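You operate a simulated robot arm through the tools that you are given. There is no shell and no other tool.

You are at the controls of a simulated two-armed robot. One attempt, no reset.

JOB
Clear the stop: pull up the red button, press RESET on the tall box and put the box back.
Fine: the red button is up before RESET is pressed; stand the tall yellow box mid-way along the table, before the socket rail, and hold it still with one hand while the other presses; it ends alone in its black holder and the table's lamp is green. Set down upright: tall yellow box.

It is judged by the outcome, as a careful person would: the job done as asked, and still so three seconds after it is handed in. It fails if anything else is knocked over, pushed out of place, dropped, spilled or broken.

ROBOT AND FRAMES
Two 7-joint arms with two-finger parallel grippers on one trunk, on a base that drives. Base frame: it is fixed to the floor where the robot stands at the start and does not move with it; the origin is under the middle of the robot, x ahead of it, y to its left, z up. Lengths are in m, angles in rad, forces in N, time in s.
The left shoulder is at the start at [0.08, 0.131, 0.947], the right one opposite. With the tool pointing down near the work surface each hand reaches from about 0.4 to 0.86 m from the robot's upright axis, wherever it stands, measured 20 degrees to its own side. Places, roughly: black holder beside the table [0.5, -0.3, 0.7]; red button on the flat box [0.5, -0.2, 0.9]; reset button on the tall box [0.5, -0.3, 0.9]; tall table [0.5, 0.1, 0.8]. Payload 1.57 kg a hand.
The tool frame of a hand sits at the grasp point between the pads (the TCP): z along the fingers, y along the line on which they close. The tips reach 0.03 m beyond it. Largest opening 0.11 m; finger width 0.024, thickness 0.012; the body of the gripper, 0.048 by 0.112 m, starts 0.078 m behind the TCP.
Orientation is told as [roll, pitch, yaw] about the base's x, y, z axes, in that order, counted from this pose: with the fingers straight down and closing along the base's y, the tool's x points along the base's -x, its y along +y and its z along -z.

CONTROLS
- The arms move only by the tool play_rows. It takes "left_motion", "right_motion" or both (then of equal length, played together; a hand with none holds still); each is a list of rows, each a list of 3 entries, a list of its own where there are three numbers: the turn, a rotation vector about the base's x, y, z in rad, then the shift along the base's x, y, z in m, then the finger opening in m, from 0 to 0.11. In form: [[[rx, ry, rz], [tx, ty, tz], hand], ...]. A call has 1 to 20 rows; each row shifts and turns the commanded pose from where the row before left it. Each row takes 0.2 s and may step no farther than 0.05 m and 0.15 rad from the row before; otherwise, or with a gripper value out of range, the whole call is refused. Where a pose cannot be reached the arm comes as near as it can. A force on the tool above 40 N (or 10 N above the force at the start of the call, whichever is more), or a blocked arm, ends the call early, and 0.2 s more pass. The fingers move at their own pace (about 0.108 m/s each) and stop on an object; they squeeze with about 36 N. The grip force told is the motor's: it shows also when the fingers shut on nothing. Time passes only in rows, and 0.2 s behind the last, so rows that do not move let the fingers close. It gives the time, the measured TCP pose, the force on the tool (base axes), the opening and the grip force at its end, in the units of the frame above (readings bear some noise), with the torque about the TCP (base axes, N m) and any sound that the robot's microphone picked up, and new pictures: "views" is both (left out), scene, wrist or none (wrist: the cameras of the hands that moved).
- Cameras (640 x 400 px; columns grow to the right, rows downward): "scene" is now at [-0.0484, -0.0182, 1.4298]; the picture's right is [-0.19, -0.98, 0.00], its down [-0.48, 0.09, -0.87] and it looks along [0.86, -0.16, -0.49] (base axes); focal length 266 px, centre (320, 200). "left" rides on the left gripper at [0.07, -0.016, -0.141] in its tool frame; the picture's right is [0.23, 0.97, 0.00], its down [-0.86, 0.20, -0.48] and it looks along [-0.47, 0.11, 0.88] (tool axes); focal length 222 px, centre (320, 200). "right" rides on the right gripper at [0.07, 0.016, -0.141] in its tool frame; the picture's right is [-0.23, 0.97, 0.00], its down [-0.86, -0.20, -0.48] and it looks along [-0.47, -0.11, 0.88] (tool axes); focal length 222 px, centre (320, 200). There is no depth. A picture from a camera that has moved, and an enlarged one, comes with that camera's place and axes in the base frame and with its lens.
- base_move(legs): drives the robot by 1 to 6 legs, each [ahead, left, turn to the left] in m, m and rad, along the robot's own axes; the way and the turn of a leg run together, so that a leg with both is an arc; at most 1.5 m and 3.142 rad a leg. The arms and the cameras ride along, it lands a little off, and it stops where it bumps. It gives what a move gives, and a new picture of the scene camera.
- turn_head(pan, tilt): turns the head with the scene camera to pan (to the left, within 1.902 rad either way) and tilt (down, from -0.506 to 1.204), counted from straight ahead of the robot. It gives what a move gives, and a new picture of the scene camera.
- zoom(camera, box): a new picture of the part [left, top, right, bottom] of that camera's present view, enlarged. No time passes.
- finish_job(): hands the job in; it is judged then, once.

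Places have to be worked out from the pictures, the camera data and where the tool is seen. Open the grippers and draw the arms clear of the work before you hand the job in, unless the task says otherwise.

The tools are called as a command line: name --argument value ..., lists and objects as JSON in quotes. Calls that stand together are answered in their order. play_rows: Moves the arms, as the interface text tells. Its arguments: {"type":"object","properties":{"left_motion":{"type":"array","items":{"type":"array"}},"right_motion":{"type":"array","items":{"type":"array"}},"views":{"type":"string","enum":["both","scene","wrist","none"]}},"required":[]} The other tools are called the same way: base_move (legs) drives the base; turn_head (pan, tilt) turns the head that bears the scene camera; zoom (camera, box) takes an enlarged picture of a part of a camera's view; finish_job () hands the job in.

At the start:

```text
time_s: 0.0
left_tool_pos: [0.5117, -0.0197, 1.2563]
left_ee_rot: [0.001, -0.001, 0.004]
left_force: [-0.1, 0.5, 0.1]
left_torque: [-0.03, -0.01, 0.02]
left_width: 0.1099
left_grip_force: 0.0
right_tool_pos: [0.5092, -0.4129, 1.209]
right_ee_rot: [0.0, 0.0, -0.002]
right_force: [0.0, 0.4, -0.4]
right_torque: [0.0, 0.01, 0.01]
right_width: 0.11
right_grip_force: 0.3
robot x, y, heading: [0.0004, 0.0005, 0.003]
head pan, tilt: [-0.188, 0.508]
```

scene: 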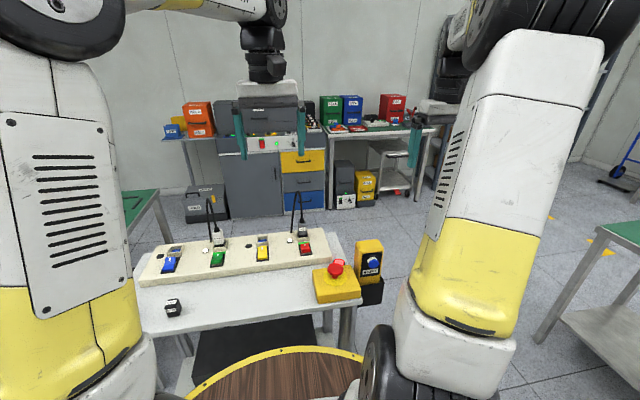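
right: 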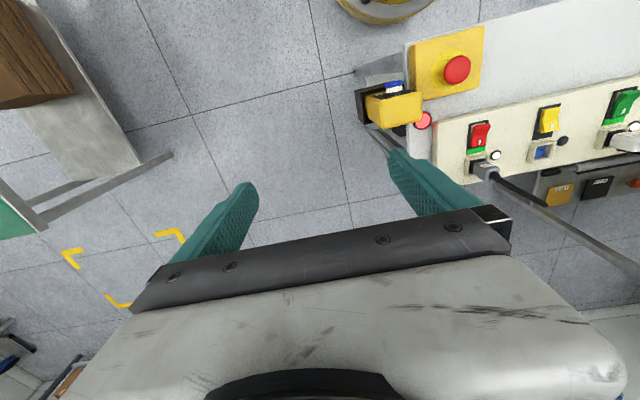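
left: 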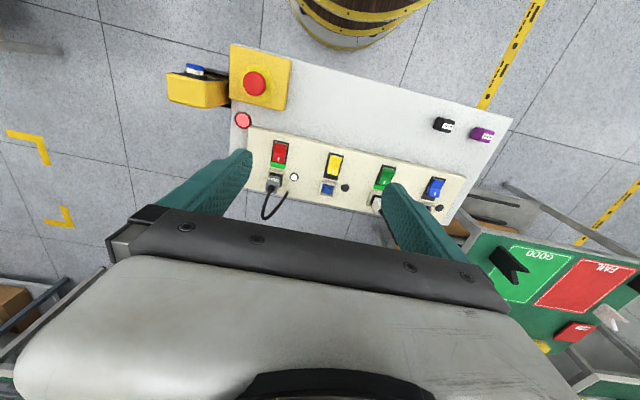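

I start by looking closer at the table, the red button and the tall box in all three views.

zoom --camera "scene" --box '[290, 220, 410, 320]'

zoom --camera "right" --box '[340, 20, 640, 220]'

zoom --camera "left" --box '[150, 30, 530, 240]'

zoom --camera "scene" --box '[120, 200, 400, 400]'

```text
4.00 times, centred on (350, 270) of scene
camera zoom: at [-0.0484, -0.0182, 1.4298], right [-0.19, -0.98, 0.0], down [-0.48, 0.09, -0.87], along [0.86, -0.16, -0.49], focal length 1063 px, centre (200, -80)
```

zoom: 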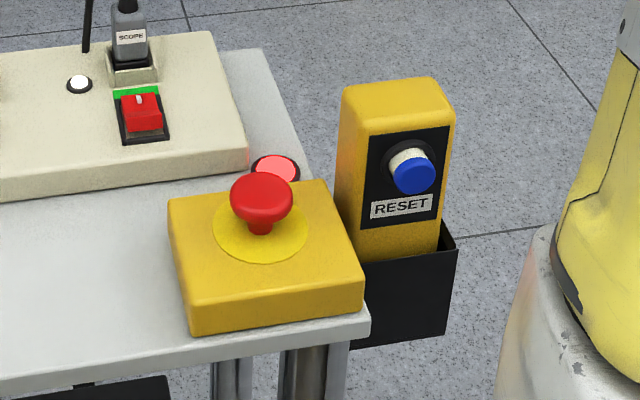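

```text
2.00 times, centred on (490, 120) of right
camera zoom: at [0.44, -0.3954, 1.3496], right [0.23, 0.97, 0.0], down [0.86, -0.2, 0.48], along [0.47, -0.11, -0.88], focal length 444 px, centre (-20, 360)
```

zoom: 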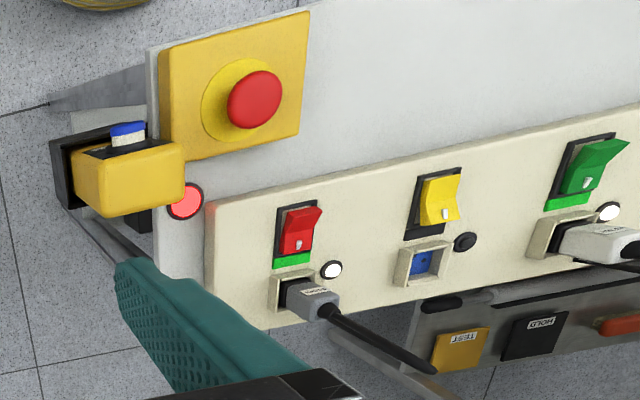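

```text
1.68 times, centred on (340, 135) of left
camera zoom: at [0.4421, -0.0364, 1.3977], right [-0.23, 0.97, 0.0], down [0.86, 0.2, 0.48], along [0.47, 0.11, -0.88], focal length 374 px, centre (286, 310)
```

zoom: 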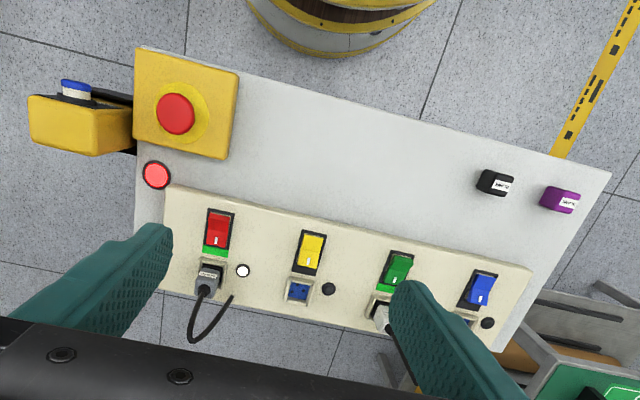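

```text
2.00 times, centred on (260, 300) of scene
camera zoom: at [-0.0484, -0.0182, 1.4298], right [-0.19, -0.98, 0.0], down [-0.48, 0.09, -0.87], along [0.86, -0.16, -0.49], focal length 531 px, centre (440, 0)
```

zoom: 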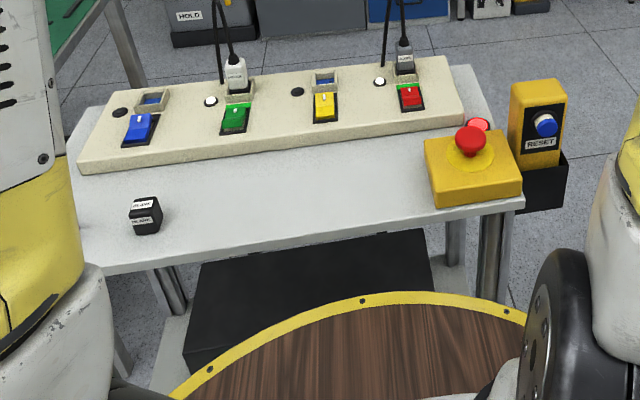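

The red button has a mushroom head near (0.49, -0.16, 0.90); the tall box stands in its holder with RESET facing the robot and the lamp is red. I move the left hand out of the way to the left and look down more with the head.

play_rows --left_motion '[[[0, 0, 0], [0, 0.04, 0], 0.11], [[0, 0, 0], [0, 0.05, 0], 0.11], [[0, 0, 0], [0, 0.05, 0], 0.11], [[0, 0, 0], [0, 0.05, 0], 0.11], [[0, 0, 0], [0, 0.04, 0], 0.11]]' --views "wrist"

turn_head --pan -0.25 --tilt 0.8

```text
time_s: 1.2
left_tool_pos: [0.5133, 0.2084, 1.2548]
left_ee_rot: [-0.001, -0.001, -0.001]
left_force: [0.1, 0.0, -0.5]
left_torque: [0.01, 0.03, 0.0]
left_width: 0.1102
left_grip_force: 0.0
right_tool_pos: [0.5076, -0.4133, 1.2102]
right_ee_rot: [-0.001, -0.001, 0.002]
right_force: [0.5, -0.2, 0.2]
right_torque: [0.04, 0.0, -0.02]
right_width: 0.1101
right_grip_force: 0.1
robot x, y, heading: [0.0023, 0.0032, 0.003]
head pan, tilt: [-0.188, 0.508]
camera left: at [0.444, 0.1924, 1.3972], right [-0.23, 0.97, 0.0], down [0.86, 0.2, 0.48], along [0.47, 0.11, -0.88], focal length 222 px, centre (320, 200)
```

left: 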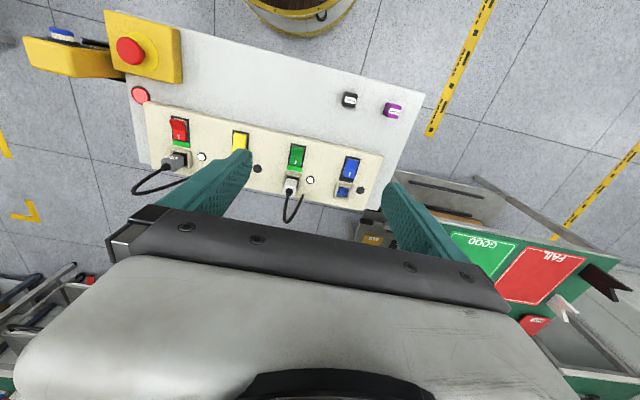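

```text
time_s: 2.0
left_tool_pos: [0.5146, 0.2079, 1.2556]
left_ee_rot: [-0.001, -0.002, -0.001]
left_force: [0.4, 0.3, -0.4]
left_torque: [0.01, 0.02, 0.0]
left_width: 0.11
left_grip_force: 0.1
right_tool_pos: [0.5074, -0.4124, 1.2092]
right_ee_rot: [0.001, 0.0, 0.0]
right_force: [0.9, 0.2, 0.5]
right_torque: [0.01, 0.02, 0.01]
right_width: 0.1099
right_grip_force: 0.0
robot x, y, heading: [-0.0008, -0.0, 0.003]
head pan, tilt: [-0.25, 0.799]
camera scene: at [-0.0595, -0.0211, 1.4047], right [-0.25, -0.97, 0.0], down [-0.69, 0.18, -0.7], along [0.68, -0.17, -0.72], focal length 266 px, centre (320, 200)
```

scene: 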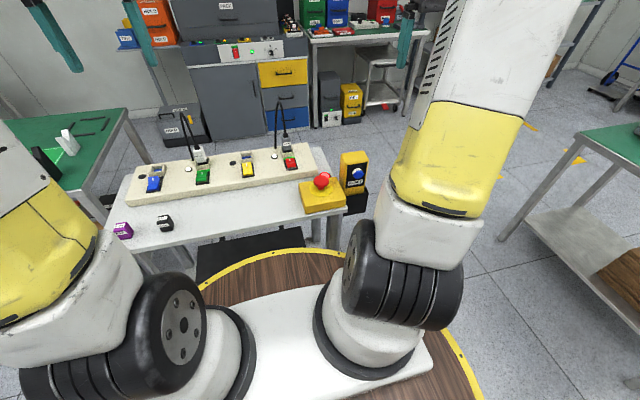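

Both items on the table (black and purple blocks) are on the left front, so the middle is free. I zoom in on the scene view for measurement.

zoom --camera "scene" --box '[280, 130, 400, 230]'

zoom --camera "scene" --box '[90, 120, 370, 280]'

zoom --camera "left" --box '[0, 0, 220, 140]'

zoom --camera "right" --box '[340, 20, 500, 160]'

```text
4.00 times, centred on (340, 180) of scene
camera zoom: at [-0.0595, -0.0211, 1.4047], right [-0.25, -0.97, 0.0], down [-0.69, 0.18, -0.7], along [0.68, -0.17, -0.72], focal length 1063 px, centre (240, 280)
```

zoom: 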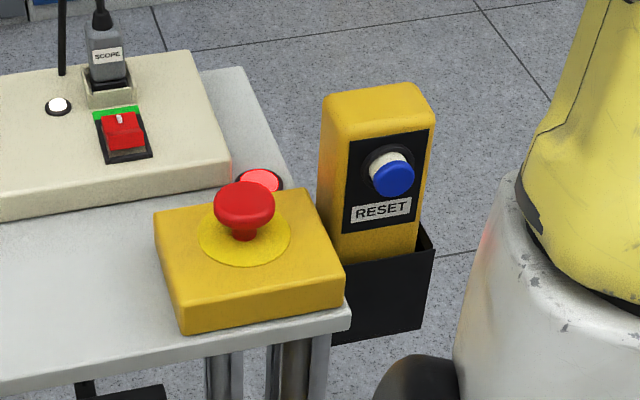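

```text
2.29 times, centred on (230, 200) of scene
camera zoom: at [-0.0595, -0.0211, 1.4047], right [-0.25, -0.97, 0.0], down [-0.69, 0.18, -0.7], along [0.68, -0.17, -0.72], focal length 607 px, centre (526, 200)
```

zoom: 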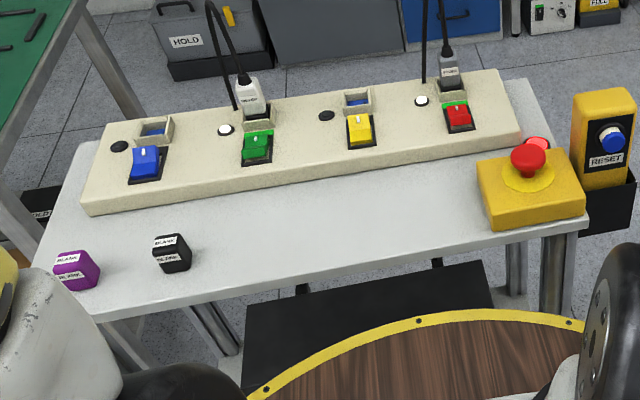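

```text
2.86 times, centred on (110, 70) of left
camera zoom: at [0.4442, 0.1921, 1.3971], right [-0.23, 0.97, 0.0], down [0.86, 0.2, 0.48], along [0.47, 0.11, -0.88], focal length 635 px, centre (920, 571)
```

zoom: 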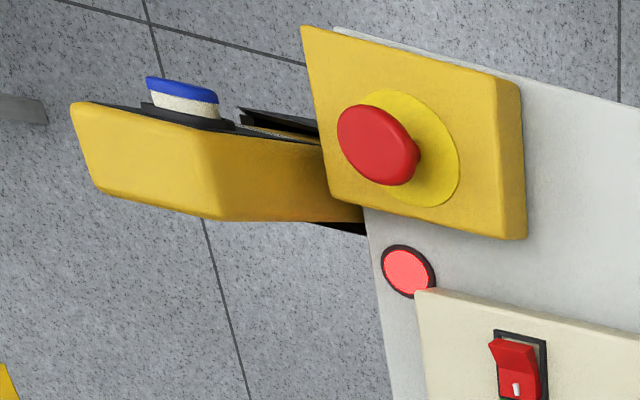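

```text
2.86 times, centred on (420, 90) of right
camera zoom: at [0.44, -0.3954, 1.3496], right [0.23, 0.97, 0.0], down [0.86, -0.2, 0.48], along [0.47, -0.11, -0.88], focal length 635 px, centre (34, 514)
```

zoom: 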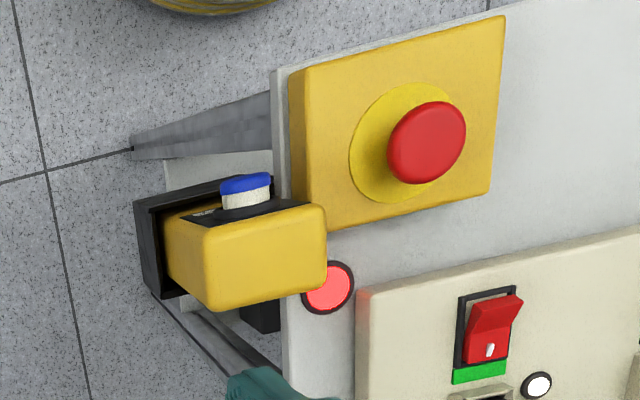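

Triangulating from the three views: red button head top is about (0.482, -0.160, 0.908), tall box centre about (0.518, -0.271) with top 0.945 and RESET cap at (0.478, -0.271, 0.908); table top about z 0.84 with its middle at y 0.10. I bring the right hand above the red button with a moderate opening.

play_rows --right_motion '[[[0, 0, 0], [-0.005, 0.045, 0], 0.09], [[0, 0, 0], [-0.005, 0.048, 0], 0.09], [[0, 0, 0], [-0.005, 0.048, -0.01], 0.09], [[0, 0, 0], [-0.005, 0.048, -0.01], 0.09], [[0, 0, 0], [-0.005, 0.045, -0.015], 0.09], [[0, 0, 0], [-0.001, 0.019, -0.04], 0.09], [[0, 0, 0], [0, 0, -0.045], 0.09], [[0, 0, 0], [0, 0, -0.04], 0.09], [[0, 0, 0], [0, 0, 0], 0.09]]' --views "both"

```text
time_s: 4.0
left_tool_pos: [0.5141, 0.2083, 1.2544]
left_ee_rot: [0.001, 0.001, 0.001]
left_force: [0.1, 0.6, -0.1]
left_torque: [0.03, 0.0, 0.02]
left_width: 0.11
left_grip_force: 0.1
right_tool_pos: [0.4799, -0.1593, 1.0473]
right_ee_rot: [0.001, -0.001, 0.001]
right_force: [-0.5, 0.1, 0.0]
right_torque: [-0.03, 0.0, -0.01]
right_width: 0.09
right_grip_force: 0.1
robot x, y, heading: [-0.0025, 0.0008, 0.004]
head pan, tilt: [-0.25, 0.799]
camera scene: at [-0.0595, -0.021, 1.4047], right [-0.25, -0.97, 0.0], down [-0.69, 0.18, -0.7], along [0.68, -0.17, -0.72], focal length 266 px, centre (320, 200)
camera right: at [0.4119, -0.1425, 1.1877], right [0.23, 0.97, 0.0], down [0.86, -0.2, 0.48], along [0.47, -0.11, -0.88], focal length 222 px, centre (320, 200)
```

scene: 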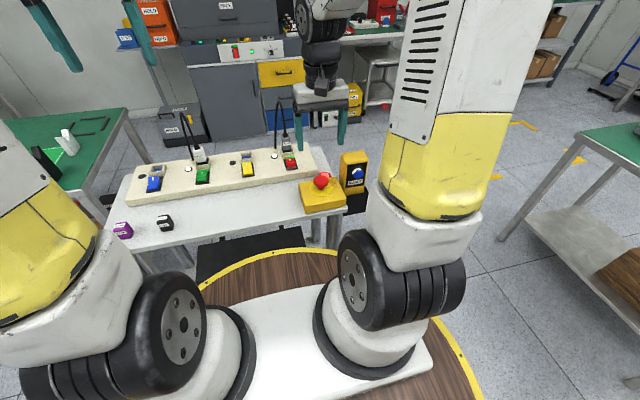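
right: 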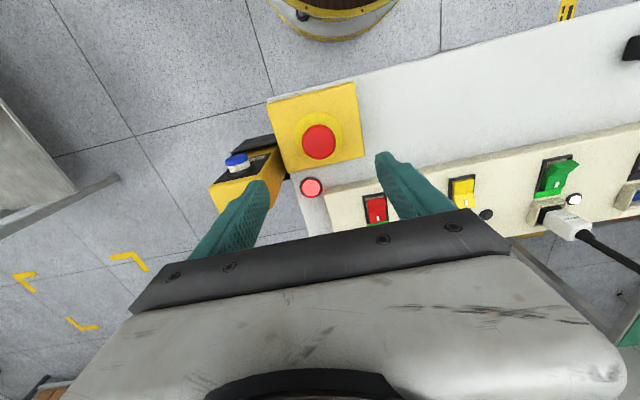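

The wrist view puts the button head at about (0.478, -0.160), right under the TCP. I zoom to check before descending.

zoom --camera "right" --box '[180, 70, 480, 270]'

zoom --camera "scene" --box '[250, 80, 400, 230]'

```text
2.00 times, centred on (330, 170) of right
camera zoom: at [0.4119, -0.1425, 1.1877], right [0.23, 0.97, 0.0], down [0.86, -0.2, 0.48], along [0.47, -0.11, -0.88], focal length 444 px, centre (300, 260)
```

zoom: 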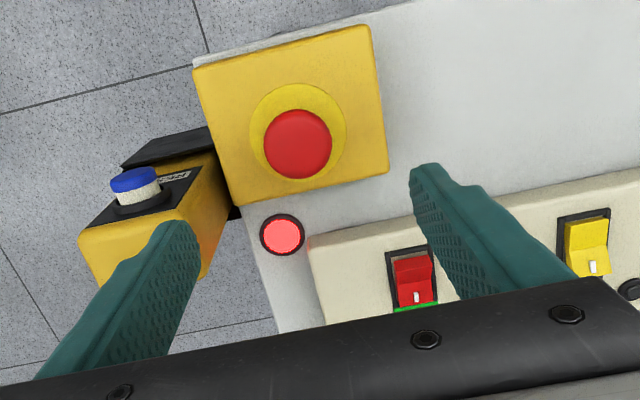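

```text
2.67 times, centred on (325, 155) of scene
camera zoom: at [-0.0595, -0.021, 1.4047], right [-0.25, -0.97, 0.0], down [-0.69, 0.18, -0.7], along [0.68, -0.17, -0.72], focal length 708 px, centre (307, 320)
```

zoom: 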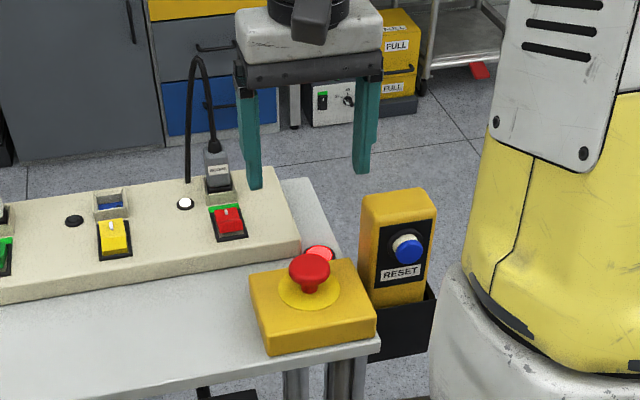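

The fingers straddle the button symmetrically. I descend so that the tips come just above the flat box's top face (about z 0.877), stopping at TCP z 0.916.

play_rows --right_motion '[[[0, 0, 0], [0.001, -0.001, -0.045], 0.085], [[0, 0, 0], [0, 0, -0.04], 0.08], [[0, 0, 0], [0, 0, -0.03], 0.08], [[0, 0, 0], [0, 0, -0.016], 0.08], [[0, 0, 0], [0, 0, 0], 0.08]]' --views "both"

```text
time_s: 5.2
left_tool_pos: [0.5148, 0.2076, 1.2548]
left_ee_rot: [0.001, 0.0, 0.001]
left_force: [-0.7, 0.0, -0.7]
left_torque: [-0.03, -0.01, 0.01]
left_width: 0.1101
left_grip_force: 0.0
right_tool_pos: [0.4823, -0.161, 0.9173]
right_ee_rot: [0.001, 0.0, 0.0]
right_force: [0.0, 0.0, -0.4]
right_torque: [0.01, -0.01, 0.0]
right_width: 0.0798
right_grip_force: 0.1
robot x, y, heading: [0.001, -0.0024, -0.001]
head pan, tilt: [-0.25, 0.799]
camera scene: at [-0.0595, -0.021, 1.4047], right [-0.25, -0.97, 0.0], down [-0.69, 0.18, -0.7], along [0.68, -0.17, -0.72], focal length 266 px, centre (320, 200)
camera right: at [0.4144, -0.1437, 1.0575], right [0.23, 0.97, 0.0], down [0.86, -0.2, 0.48], along [0.47, -0.11, -0.88], focal length 222 px, centre (320, 200)
```

scene: 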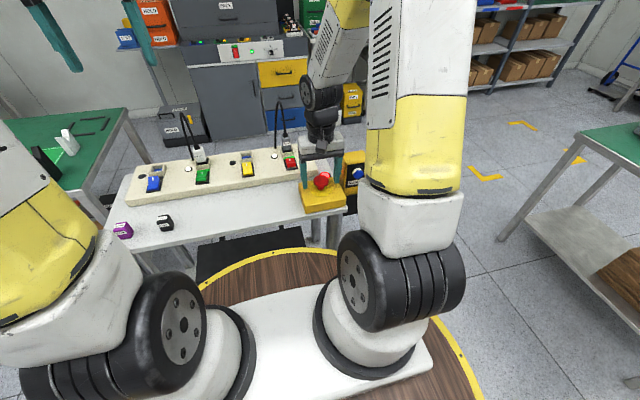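
right: 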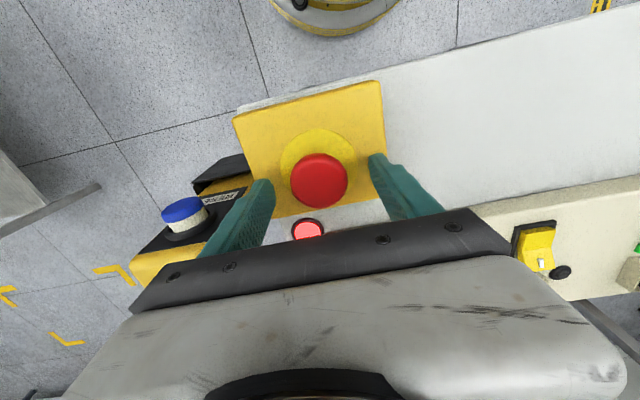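

zoom --camera "scene" --box '[280, 120, 380, 220]'

zoom --camera "right" --box '[190, 100, 450, 270]'

```text
4.00 times, centred on (330, 170) of scene
camera zoom: at [-0.0595, -0.021, 1.4047], right [-0.25, -0.97, 0.0], down [-0.69, 0.18, -0.7], along [0.68, -0.17, -0.72], focal length 1063 px, centre (280, 320)
```

zoom: 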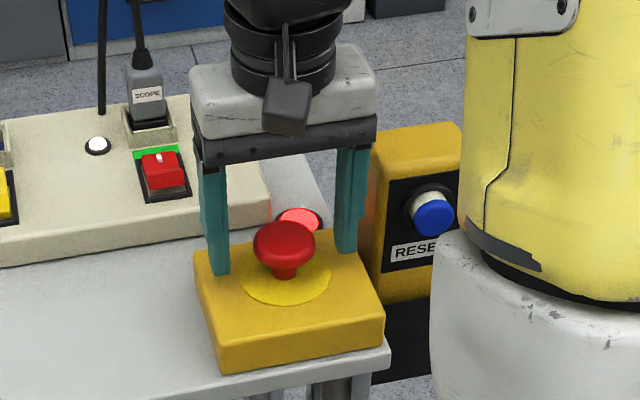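

```text
2.35 times, centred on (320, 185) of right
camera zoom: at [0.4144, -0.1437, 1.0575], right [0.23, 0.97, 0.0], down [0.86, -0.2, 0.48], along [0.47, -0.11, -0.88], focal length 523 px, centre (320, 235)
```

zoom: 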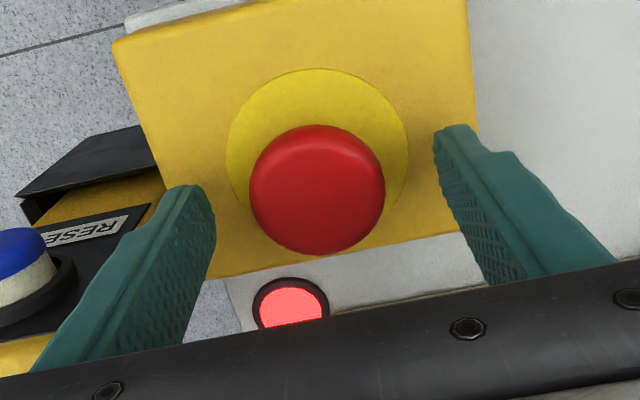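

The head is centred between the pads and the tips are just above the flat box. I lower 4 mm more and close on the head.

play_rows --right_motion '[[[0, 0, 0], [0, 0, -0.004], 0.08], [[0, 0, 0], [0, 0, 0], 0.06], [[0, 0, 0], [0, 0, 0], 0.04], [[0, 0, 0], [0, 0, 0], 0.03], [[0, 0, 0], [0, 0, 0], 0.03]]' --views "wrist"

zoom --camera "scene" --box '[280, 120, 380, 220]'

```text
time_s: 6.4
left_tool_pos: [0.5145, 0.2086, 1.2551]
left_ee_rot: [0.0, 0.001, -0.001]
left_force: [-0.6, -0.3, 0.3]
left_torque: [0.05, -0.01, -0.01]
left_width: 0.11
left_grip_force: 0.1
right_tool_pos: [0.4822, -0.1609, 0.9129]
right_ee_rot: [0.0, 0.0, 0.0]
right_force: [-0.4, -1.2, -0.2]
right_torque: [-0.01, 0.0, 0.02]
right_width: 0.0426
right_grip_force: 44.7
robot x, y, heading: [0.0004, -0.0026, 0.003]
head pan, tilt: [-0.25, 0.799]
camera right: at [0.4146, -0.1439, 1.0538], right [0.23, 0.97, 0.0], down [0.86, -0.2, 0.48], along [0.47, -0.11, -0.88], focal length 222 px, centre (320, 200)
```

right: 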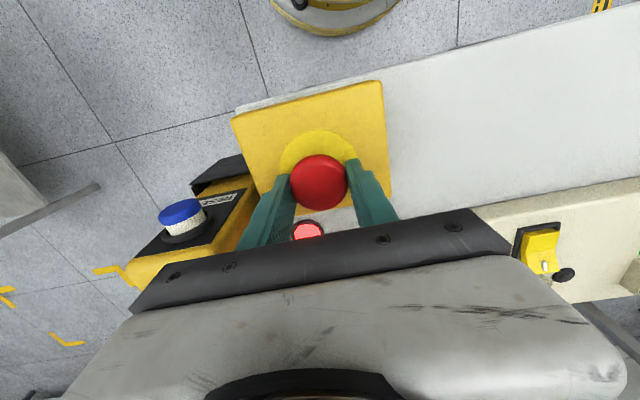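

```text
4.00 times, centred on (330, 170) of scene
camera zoom: at [-0.0595, -0.0211, 1.4047], right [-0.25, -0.97, 0.0], down [-0.69, 0.18, -0.7], along [0.68, -0.17, -0.72], focal length 1063 px, centre (280, 320)
```

zoom: 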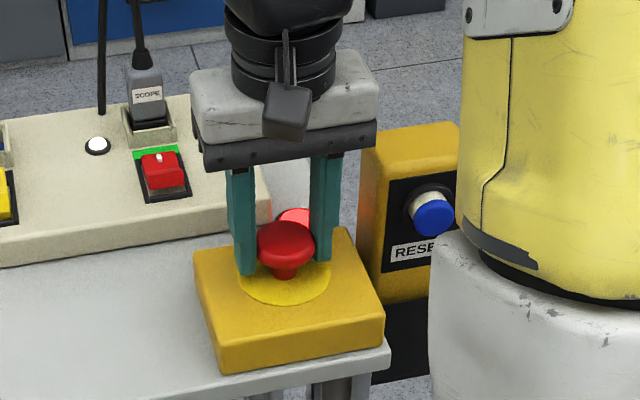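

The head is gripped (width 0.043, 45 N). I pull up slowly in small steps, watching force and sound.

play_rows --right_motion '[[[0, 0, 0], [0, 0, 0.003], 0.03], [[0, 0, 0], [0, 0, 0.003], 0.03], [[0, 0, 0], [0, 0, 0.003], 0.03]]' --views "wrist"

zoom --camera "scene" --box '[280, 120, 380, 220]'

```text
time_s: 7.2
left_tool_pos: [0.5136, 0.2076, 1.256]
left_ee_rot: [0.0, 0.001, 0.001]
left_force: [0.5, 0.9, -0.4]
left_torque: [0.0, 0.0, -0.01]
left_width: 0.11
left_grip_force: 0.0
right_tool_pos: [0.4829, -0.1612, 0.9218]
right_ee_rot: [-0.001, 0.002, 0.0]
right_force: [-1.6, 0.6, -5.0]
right_torque: [0.01, -0.17, -0.09]
right_width: 0.0429
right_grip_force: 44.9
robot x, y, heading: [-0.0027, -0.0041, 0.002]
head pan, tilt: [-0.25, 0.799]
camera right: at [0.4147, -0.1439, 1.0632], right [0.23, 0.97, 0.0], down [0.86, -0.2, 0.48], along [0.46, -0.11, -0.88], focal length 222 px, centre (320, 200)
```

right: 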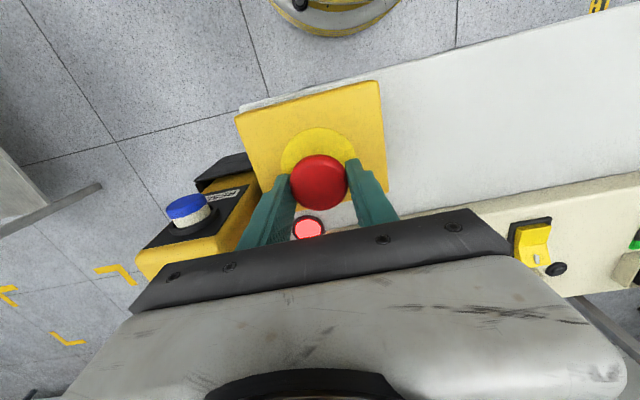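

```text
4.00 times, centred on (330, 170) of scene
camera zoom: at [-0.0594, -0.021, 1.4047], right [-0.25, -0.97, 0.0], down [-0.69, 0.18, -0.7], along [0.68, -0.17, -0.72], focal length 1063 px, centre (280, 320)
```

zoom: 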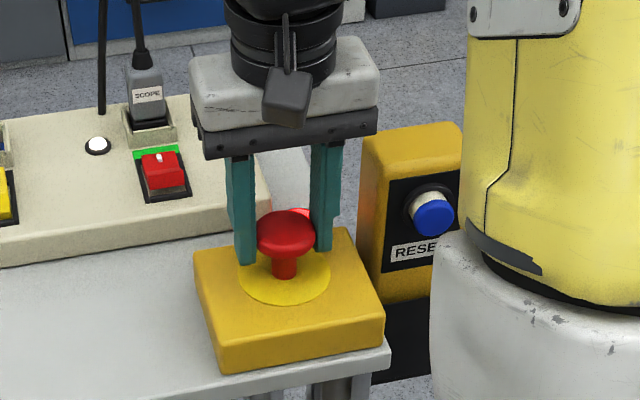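

The head has risen 9 mm with about 5 N pull, and the stem lengthens while the box stays. I pull further to its stop.

play_rows --right_motion '[[[0, 0, 0], [0, 0, 0.002], 0.03], [[0, 0, 0], [0, 0, 0.002], 0.03]]' --views "wrist"

zoom --camera "scene" --box '[280, 120, 380, 220]'

```text
time_s: 7.8
left_tool_pos: [0.515, 0.2081, 1.2544]
left_ee_rot: [0.001, -0.001, -0.001]
left_force: [0.2, -0.1, -0.3]
left_torque: [0.0, -0.03, 0.01]
left_width: 0.1099
left_grip_force: 0.1
right_tool_pos: [0.4814, -0.1612, 0.9254]
right_ee_rot: [0.0, 0.003, -0.001]
right_force: [1.8, 1.3, -38.9]
right_torque: [0.0, -0.15, -0.02]
right_width: 0.0428
right_grip_force: 45.2
robot x, y, heading: [0.0006, -0.0026, 0.001]
head pan, tilt: [-0.25, 0.799]
camera right: at [0.4151, -0.144, 1.0663], right [0.23, 0.97, 0.0], down [0.86, -0.2, 0.47], along [0.46, -0.11, -0.88], focal length 222 px, centre (320, 200)
```

right: 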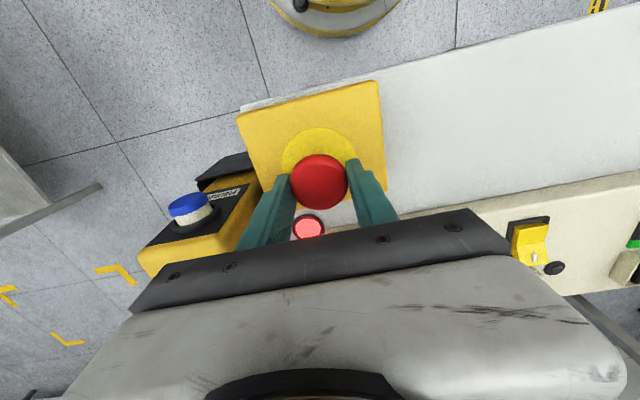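

```text
4.00 times, centred on (330, 170) of scene
camera zoom: at [-0.0585, -0.0212, 1.4047], right [-0.25, -0.97, 0.0], down [-0.7, 0.18, -0.7], along [0.67, -0.17, -0.72], focal length 1063 px, centre (280, 320)
```

zoom: 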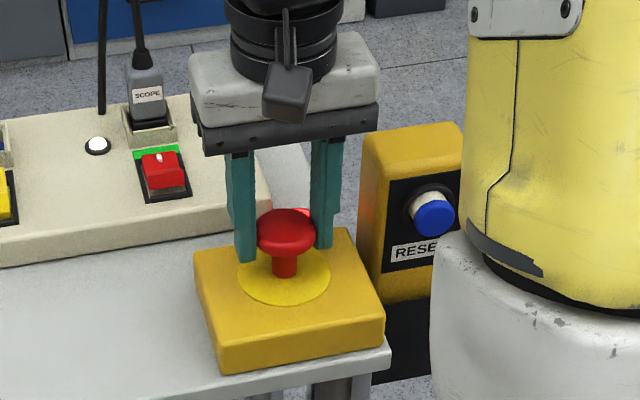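

The pull reached 39 N without further travel, so the button is at its upper stop. I ease back 2 mm, open the fingers and check that the head stays up.

play_rows --right_motion '[[[0, 0, 0], [0, 0, -0.0025], 0.03], [[0, 0, 0], [0, 0, 0], 0.05], [[0, 0, 0], [0, 0, 0], 0.075], [[0, 0, 0], [0, 0, 0], 0.08], [[0, 0, 0], [0, 0, 0], 0.08]]' --views "wrist"

zoom --camera "scene" --box '[280, 120, 380, 220]'

```text
time_s: 9.0
left_tool_pos: [0.5126, 0.2094, 1.2552]
left_ee_rot: [0.0, -0.001, 0.0]
left_force: [-0.3, 0.5, 0.3]
left_torque: [0.0, 0.0, 0.01]
left_width: 0.1102
left_grip_force: 0.0
right_tool_pos: [0.483, -0.1605, 0.9252]
right_ee_rot: [0.0, 0.0, 0.001]
right_force: [-0.5, 0.6, -0.4]
right_torque: [0.0, -0.02, 0.0]
right_width: 0.0798
right_grip_force: 0.0
robot x, y, heading: [0.0009, 0.0027, -0.0]
head pan, tilt: [-0.25, 0.799]
camera right: at [0.4147, -0.144, 1.0652], right [0.23, 0.97, 0.0], down [0.86, -0.2, 0.48], along [0.47, -0.11, -0.88], focal length 222 px, centre (320, 200)
```

right: 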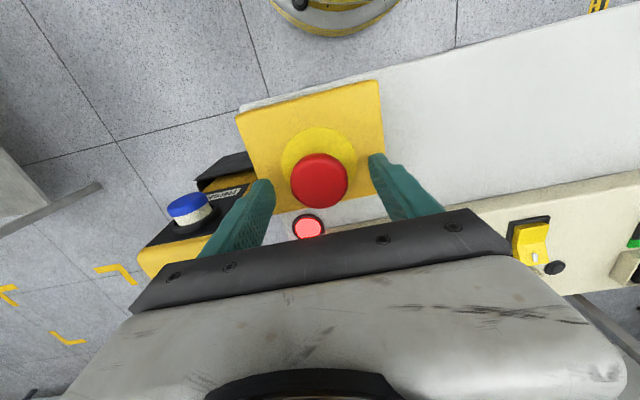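

```text
4.00 times, centred on (330, 170) of scene
camera zoom: at [-0.0595, -0.021, 1.4047], right [-0.25, -0.97, 0.0], down [-0.69, 0.18, -0.7], along [0.68, -0.17, -0.72], focal length 1063 px, centre (280, 320)
```

zoom: 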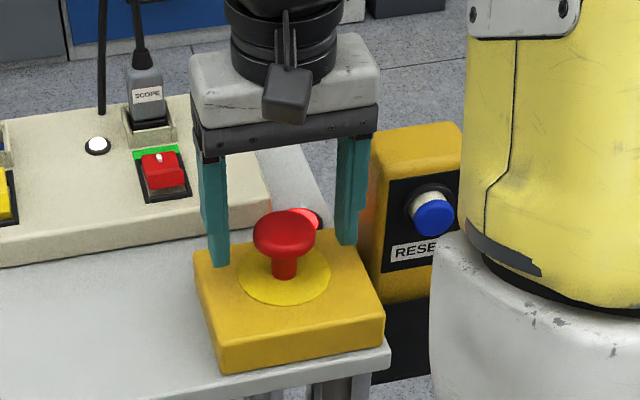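

The head stays up and the flat box has not moved. I lift the right hand away to above the tall box, and at the same time try out the left hand's pressing pose (fingers pointing forward-down, closed) to see whether it is reachable.

play_rows --right_motion '[[[0, 0, 0], [0, 0, 0.045], 0.08], [[0, 0, 0], [0, 0, 0.045], 0.08], [[0, 0, 0], [0, 0, 0.045], 0.09], [[0, 0, 0], [0, 0, 0.045], 0.09], [[0, 0, 0], [0.009, -0.028, 0], 0.09], [[0, 0, 0], [0.009, -0.028, 0], 0.09], [[0, 0, 0], [0.009, -0.028, 0], 0.09], [[0, 0, 0], [0.008, -0.027, 0], 0.09], [[0, 0, 0], [0, 0, 0], 0.09]]' --left_motion '[[[0, -0.125, 0], [-0.0174, -0.007, -0.027], 0.1], [[0, -0.125, 0], [-0.0174, -0.007, -0.027], 0.08], [[0, -0.125, 0], [-0.0174, -0.007, -0.027], 0.06], [[0, -0.125, 0], [-0.0174, -0.007, -0.027], 0.04], [[0, -0.125, 0], [-0.0174, -0.007, -0.027], 0.02], [[0, -0.125, 0], [-0.0174, -0.007, -0.027], 0.0], [[0, -0.125, 0], [-0.0174, -0.007, -0.027], 0.0], [[0, -0.125, 0], [-0.0174, -0.007, -0.027], 0.0], [[0, 0, 0], [0, 0, 0], 0.0]]' --views "both"

```text
time_s: 11.0
left_tool_pos: [0.4928, 0.159, 1.1628]
left_ee_rot: [-0.001, -0.998, -0.001]
left_force: [-0.5, -0.4, -0.1]
left_torque: [-0.01, -0.01, -0.02]
left_width: 0.0
left_grip_force: 21.2
left hand out of reach, approached as far as the arm can: row 6, 7, 8
right_tool_pos: [0.5193, -0.2703, 1.1071]
right_ee_rot: [0.001, 0.0, 0.001]
right_force: [-0.1, 0.2, 0.1]
right_torque: [0.0, 0.01, 0.02]
right_width: 0.09
right_grip_force: 0.0
robot x, y, heading: [0.0001, 0.002, 0.0]
head pan, tilt: [-0.25, 0.799]
camera scene: at [-0.0596, -0.0211, 1.4047], right [-0.25, -0.97, 0.0], down [-0.69, 0.18, -0.7], along [0.68, -0.17, -0.72], focal length 266 px, centre (320, 200)
camera right: at [0.4502, -0.2534, 1.247], right [0.23, 0.97, 0.0], down [0.86, -0.2, 0.48], along [0.47, -0.11, -0.88], focal length 222 px, centre (320, 200)
camera left: at [0.3376, 0.143, 1.181], right [-0.12, 0.97, -0.19], down [0.06, 0.2, 0.98], along [0.99, 0.11, -0.08], focal length 222 px, centre (320, 200)
```

scene: 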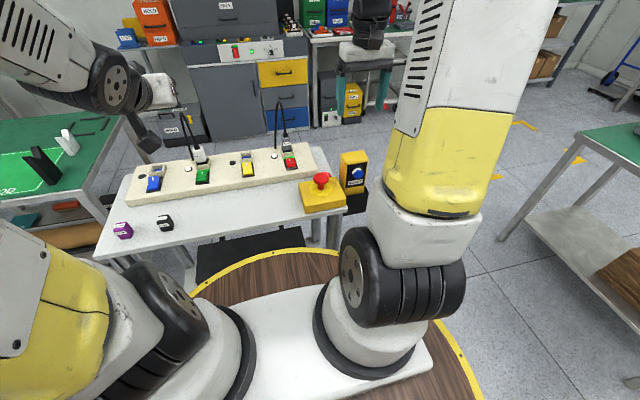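
right: 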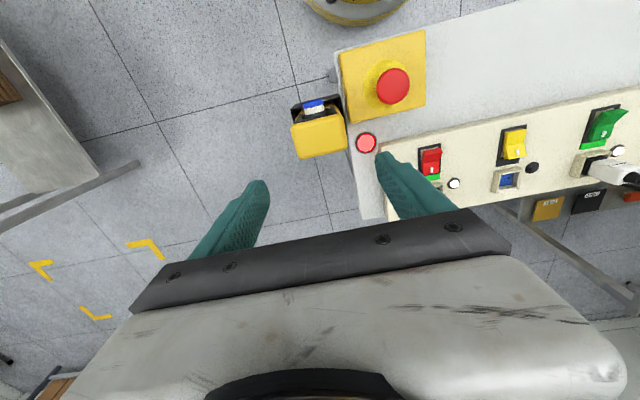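
left: 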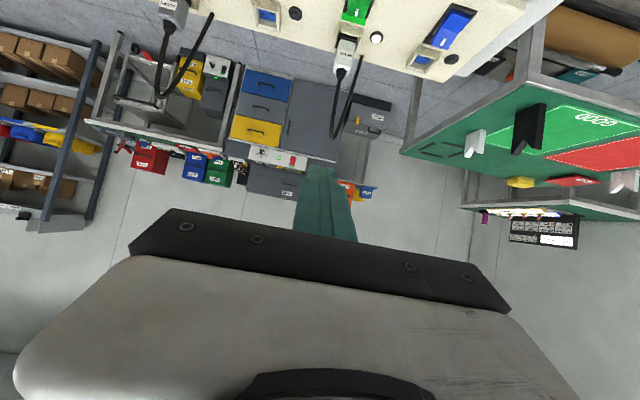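

The left pressing pose is out of reach here: the elbow is too cramped, so the robot should stand farther back (about 0.2 m). I first look behind on both sides for obstacles.

turn_head --pan 1.9 --tilt 0.6

turn_head --pan -1.9 --tilt 0.6

```text
time_s: 13.0
left_tool_pos: [0.4931, 0.1588, 1.1631]
left_ee_rot: [0.0, -0.998, 0.0]
left_force: [-0.4, 0.0, 0.4]
left_torque: [0.03, 0.04, -0.01]
left_width: 0.0
left_grip_force: 21.3
right_tool_pos: [0.5173, -0.2697, 1.1063]
right_ee_rot: [0.0, 0.001, 0.001]
right_force: [-0.3, 1.0, 0.3]
right_torque: [0.01, 0.0, 0.01]
right_width: 0.0898
right_grip_force: 0.1
robot x, y, heading: [0.0009, 0.0023, 0.0]
head pan, tilt: [1.901, 0.6]
camera scene: at [-0.1662, 0.0825, 1.4215], right [0.95, 0.32, 0.0], down [0.18, -0.53, -0.83], along [-0.27, 0.78, -0.56], focal length 266 px, centre (320, 200)
```

scene: 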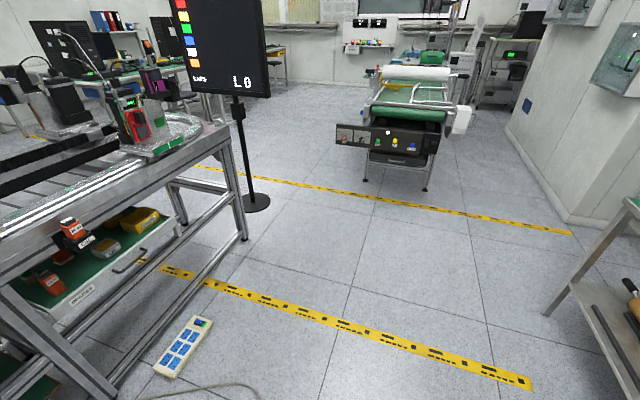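

```text
time_s: 16.1
left_tool_pos: [0.4942, 0.1587, 1.1616]
left_ee_rot: [0.0, -0.997, 0.001]
left_force: [0.4, 0.2, 0.5]
left_torque: [-0.01, -0.02, -0.02]
left_width: 0.0001
left_grip_force: 20.9
right_tool_pos: [0.5178, -0.2699, 1.107]
right_ee_rot: [0.0, 0.001, 0.0]
right_force: [-1.5, -0.3, -0.3]
right_torque: [-0.02, 0.01, -0.03]
right_width: 0.0903
right_grip_force: 0.0
robot x, y, heading: [0.003, 0.006, 0.001]
head pan, tilt: [-1.901, 0.6]
camera scene: at [-0.1663, -0.0848, 1.4215], right [-0.95, 0.32, 0.0], down [0.18, 0.53, -0.83], along [-0.27, -0.78, -0.56], focal length 266 px, centre (320, 200)
```

scene: 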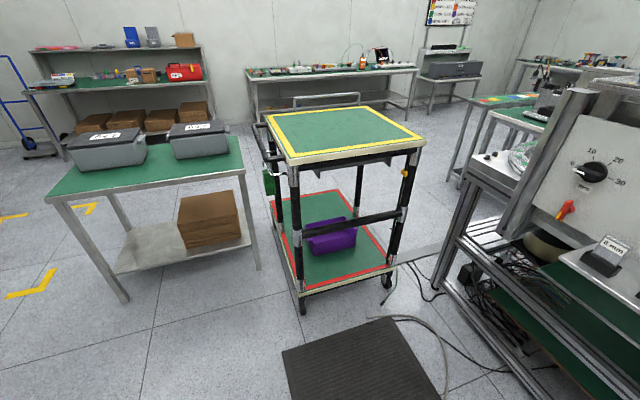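

Behind is free for well over half a metre (bench starts near x = -1.2). I drive straight back 0.2 m with both hands above everything.

base_move --legs '[[-0.2, 0, 0]]'

turn_head --pan -0.15 --tilt 0.6

```text
time_s: 17.7
left_tool_pos: [0.2986, 0.159, 1.1626]
left_ee_rot: [-0.001, -0.996, -0.004]
left_force: [0.5, -0.2, 0.1]
left_torque: [-0.02, 0.0, -0.02]
left_width: 0.0
left_grip_force: 21.3
right_tool_pos: [0.3228, -0.2699, 1.106]
right_ee_rot: [0.0, 0.0, -0.002]
right_force: [1.3, 0.3, 0.2]
right_torque: [-0.02, 0.03, 0.03]
right_width: 0.0899
right_grip_force: 0.1
robot x, y, heading: [-0.1954, -0.0003, -0.003]
head pan, tilt: [-1.901, 0.6]
camera scene: at [-0.3615, -0.0843, 1.4216], right [-0.95, 0.33, 0.0], down [0.18, 0.53, -0.83], along [-0.27, -0.78, -0.56], focal length 266 px, centre (320, 200)
```

scene: 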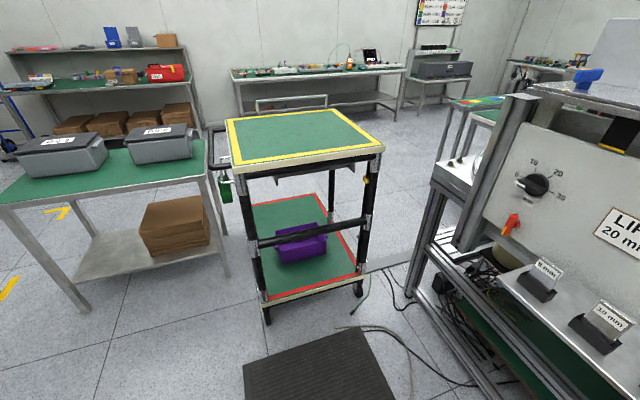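

```text
time_s: 19.5
left_tool_pos: [0.2994, 0.1591, 1.1621]
left_ee_rot: [0.0, -0.998, -0.002]
left_force: [-0.3, 0.6, 0.3]
left_torque: [0.01, -0.04, -0.03]
left_width: 0.0
left_grip_force: 21.5
right_tool_pos: [0.3236, -0.2698, 1.107]
right_ee_rot: [0.0, -0.001, -0.002]
right_force: [0.0, 0.6, -0.4]
right_torque: [0.01, -0.02, -0.03]
right_width: 0.09
right_grip_force: 0.1
robot x, y, heading: [-0.1983, 0.0035, -0.005]
head pan, tilt: [-0.15, 0.6]
camera scene: at [-0.2456, -0.0141, 1.4215], right [-0.15, -0.99, 0.0], down [-0.56, 0.09, -0.82], along [0.82, -0.13, -0.57], focal length 266 px, centre (320, 200)
```

scene: 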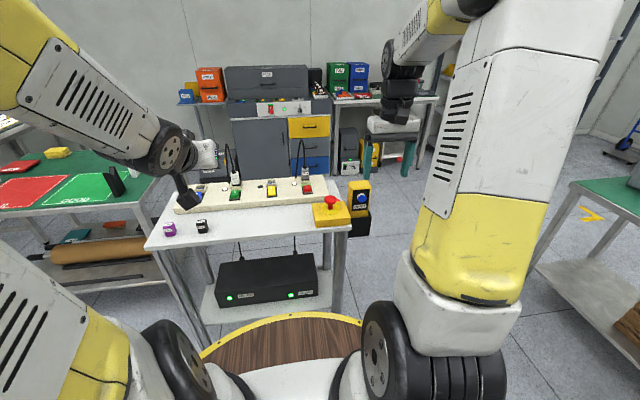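

The robot now stands about 0.195 m back. I try the left pressing pose again in free air in front of where the box will stand (tip near (0.395, 0.10, 1.02)).

play_rows --left_motion '[[[0, 0, 0], [0.018, -0.015, -0.0315], 0.0], [[0, 0, 0], [0.018, -0.015, -0.0315], 0.0], [[0, 0, 0], [0.018, -0.015, -0.0315], 0.0], [[0, 0, 0], [0.017, -0.014, -0.0315], 0.0], [[0, 0, 0], [0, 0, 0], 0.0]]' --views "both"

```text
time_s: 20.7
left_tool_pos: [0.3759, 0.0992, 1.0365]
left_ee_rot: [-0.002, -0.998, -0.002]
left_force: [0.2, 0.3, -0.7]
left_torque: [-0.02, -0.03, -0.05]
left_width: 0.0
left_grip_force: 21.0
left hand out of reach, approached as far as the arm can: row 1
right_tool_pos: [0.3224, -0.2703, 1.1069]
right_ee_rot: [0.0, 0.001, -0.002]
right_force: [0.6, 0.1, -0.3]
right_torque: [-0.05, 0.02, 0.03]
right_width: 0.0899
right_grip_force: 0.1
robot x, y, heading: [-0.1955, 0.0004, -0.004]
head pan, tilt: [-0.15, 0.6]
camera scene: at [-0.2453, -0.0138, 1.4216], right [-0.15, -0.99, 0.0], down [-0.56, 0.09, -0.82], along [0.82, -0.13, -0.57], focal length 266 px, centre (320, 200)
camera left: at [0.2198, 0.0849, 1.0554], right [-0.12, 0.97, -0.19], down [0.06, 0.2, 0.98], along [0.99, 0.11, -0.08], focal length 222 px, centre (320, 200)
```

scene: 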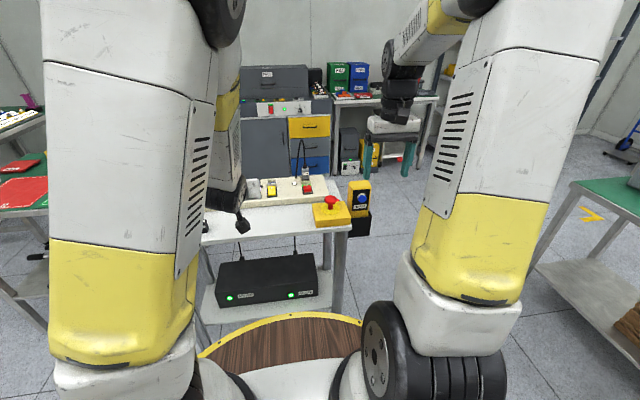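
left: 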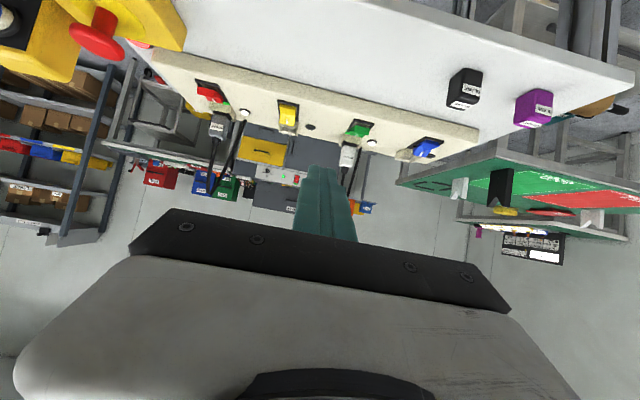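

The pressing pose is now reached (TCP (0.376, 0.099, 1.036), pitch -1.0). I draw the left hand back to the left to clear the view and bring the right hand over the tall box again.

play_rows --left_motion '[[[0, 0, 0], [-0.012, 0.03, 0.022], 0.0], [[0, 0, 0], [-0.012, 0.03, 0.022], 0.0], [[0, 0, 0], [-0.012, 0.03, 0.022], 0.0], [[0, 0, 0], [-0.012, 0.03, 0.022], 0.0], [[0, 0, 0], [-0.012, 0.03, 0.022], 0.0], [[0, 0, 0], [0, 0, 0], 0.0]]' --right_motion '[[[0, 0, 0], [0.039, 0, 0], 0.09], [[0, 0, 0], [0.039, 0, 0], 0.09], [[0, 0, 0], [0.039, 0, 0], 0.09], [[0, 0, 0], [0.039, 0, 0], 0.09], [[0, 0, 0], [0.039, 0, 0], 0.09], [[0, 0, 0], [0, 0, 0], 0.09]]' --views "both"

```text
time_s: 22.1
left_tool_pos: [0.3136, 0.2497, 1.151]
left_ee_rot: [-0.002, -0.998, 0.0]
left_force: [-0.1, 0.0, -0.1]
left_torque: [-0.03, 0.0, -0.01]
left_width: 0.0001
left_grip_force: 21.2
right_tool_pos: [0.5174, -0.2736, 1.105]
right_ee_rot: [-0.001, 0.0, -0.002]
right_force: [-0.3, -0.2, 1.2]
right_torque: [-0.04, -0.01, 0.03]
right_width: 0.0902
right_grip_force: 0.1
robot x, y, heading: [-0.1963, -0.0018, -0.002]
head pan, tilt: [-0.15, 0.6]
camera scene: at [-0.2455, -0.0138, 1.4215], right [-0.15, -0.99, 0.0], down [-0.56, 0.09, -0.83], along [0.82, -0.12, -0.56], focal length 266 px, centre (320, 200)
camera right: at [0.4496, -0.2559, 1.2463], right [0.23, 0.97, 0.0], down [0.86, -0.2, 0.48], along [0.47, -0.11, -0.88], focal length 222 px, centre (320, 200)
camera left: at [0.1576, 0.2338, 1.1704], right [-0.12, 0.97, -0.19], down [0.06, 0.2, 0.98], along [0.99, 0.11, -0.09], focal length 222 px, centre (320, 200)
```

scene: 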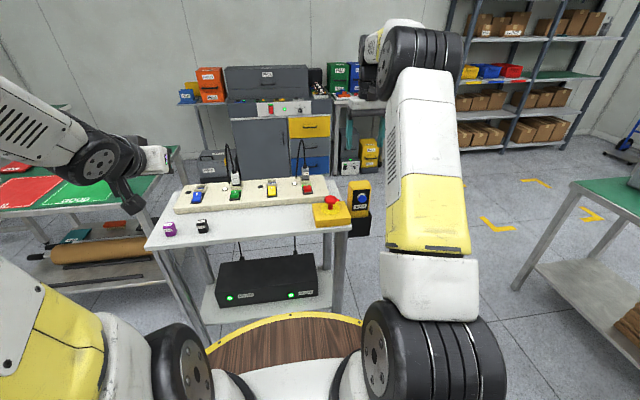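
right: 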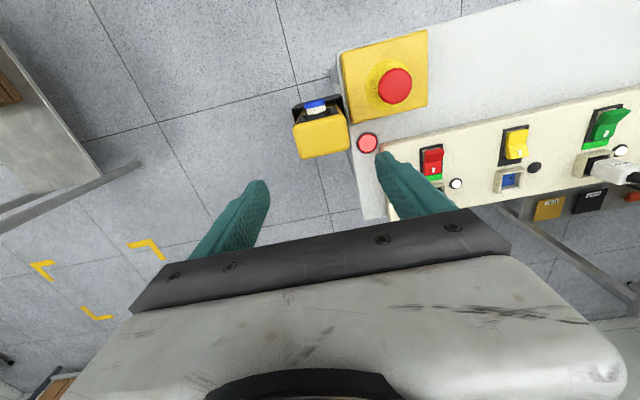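
left: 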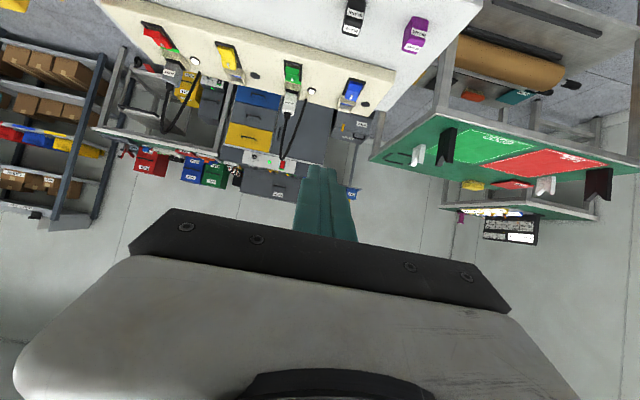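

The right hand is above the tall box. I zoom in with the right wrist camera to measure the box's top face exactly.

zoom --camera "right" --box '[270, 70, 390, 180]'

zoom --camera "scene" --box '[300, 120, 400, 250]'

```text
3.64 times, centred on (330, 125) of right
camera zoom: at [0.4496, -0.2559, 1.2463], right [0.23, 0.97, 0.0], down [0.86, -0.2, 0.48], along [0.47, -0.11, -0.88], focal length 808 px, centre (284, 473)
```

zoom: 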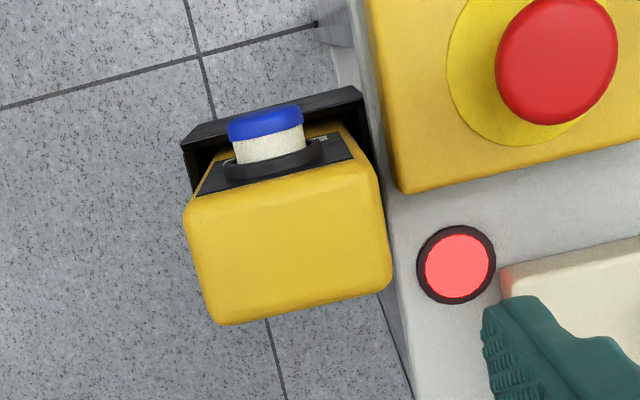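

```text
3.08 times, centred on (350, 185) of scene
camera zoom: at [-0.2455, -0.0138, 1.4215], right [-0.15, -0.99, 0.0], down [-0.56, 0.09, -0.83], along [0.82, -0.12, -0.56], focal length 817 px, centre (228, 246)
```

zoom: 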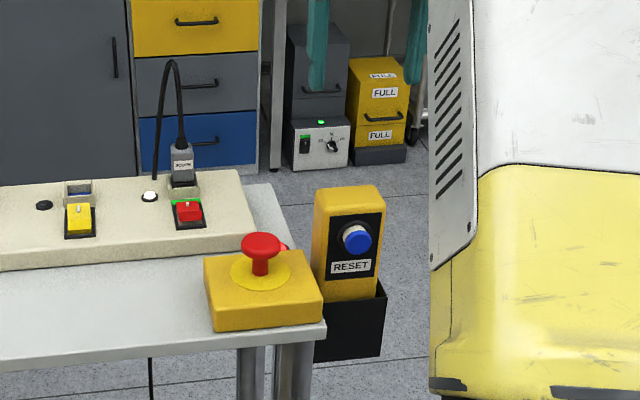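

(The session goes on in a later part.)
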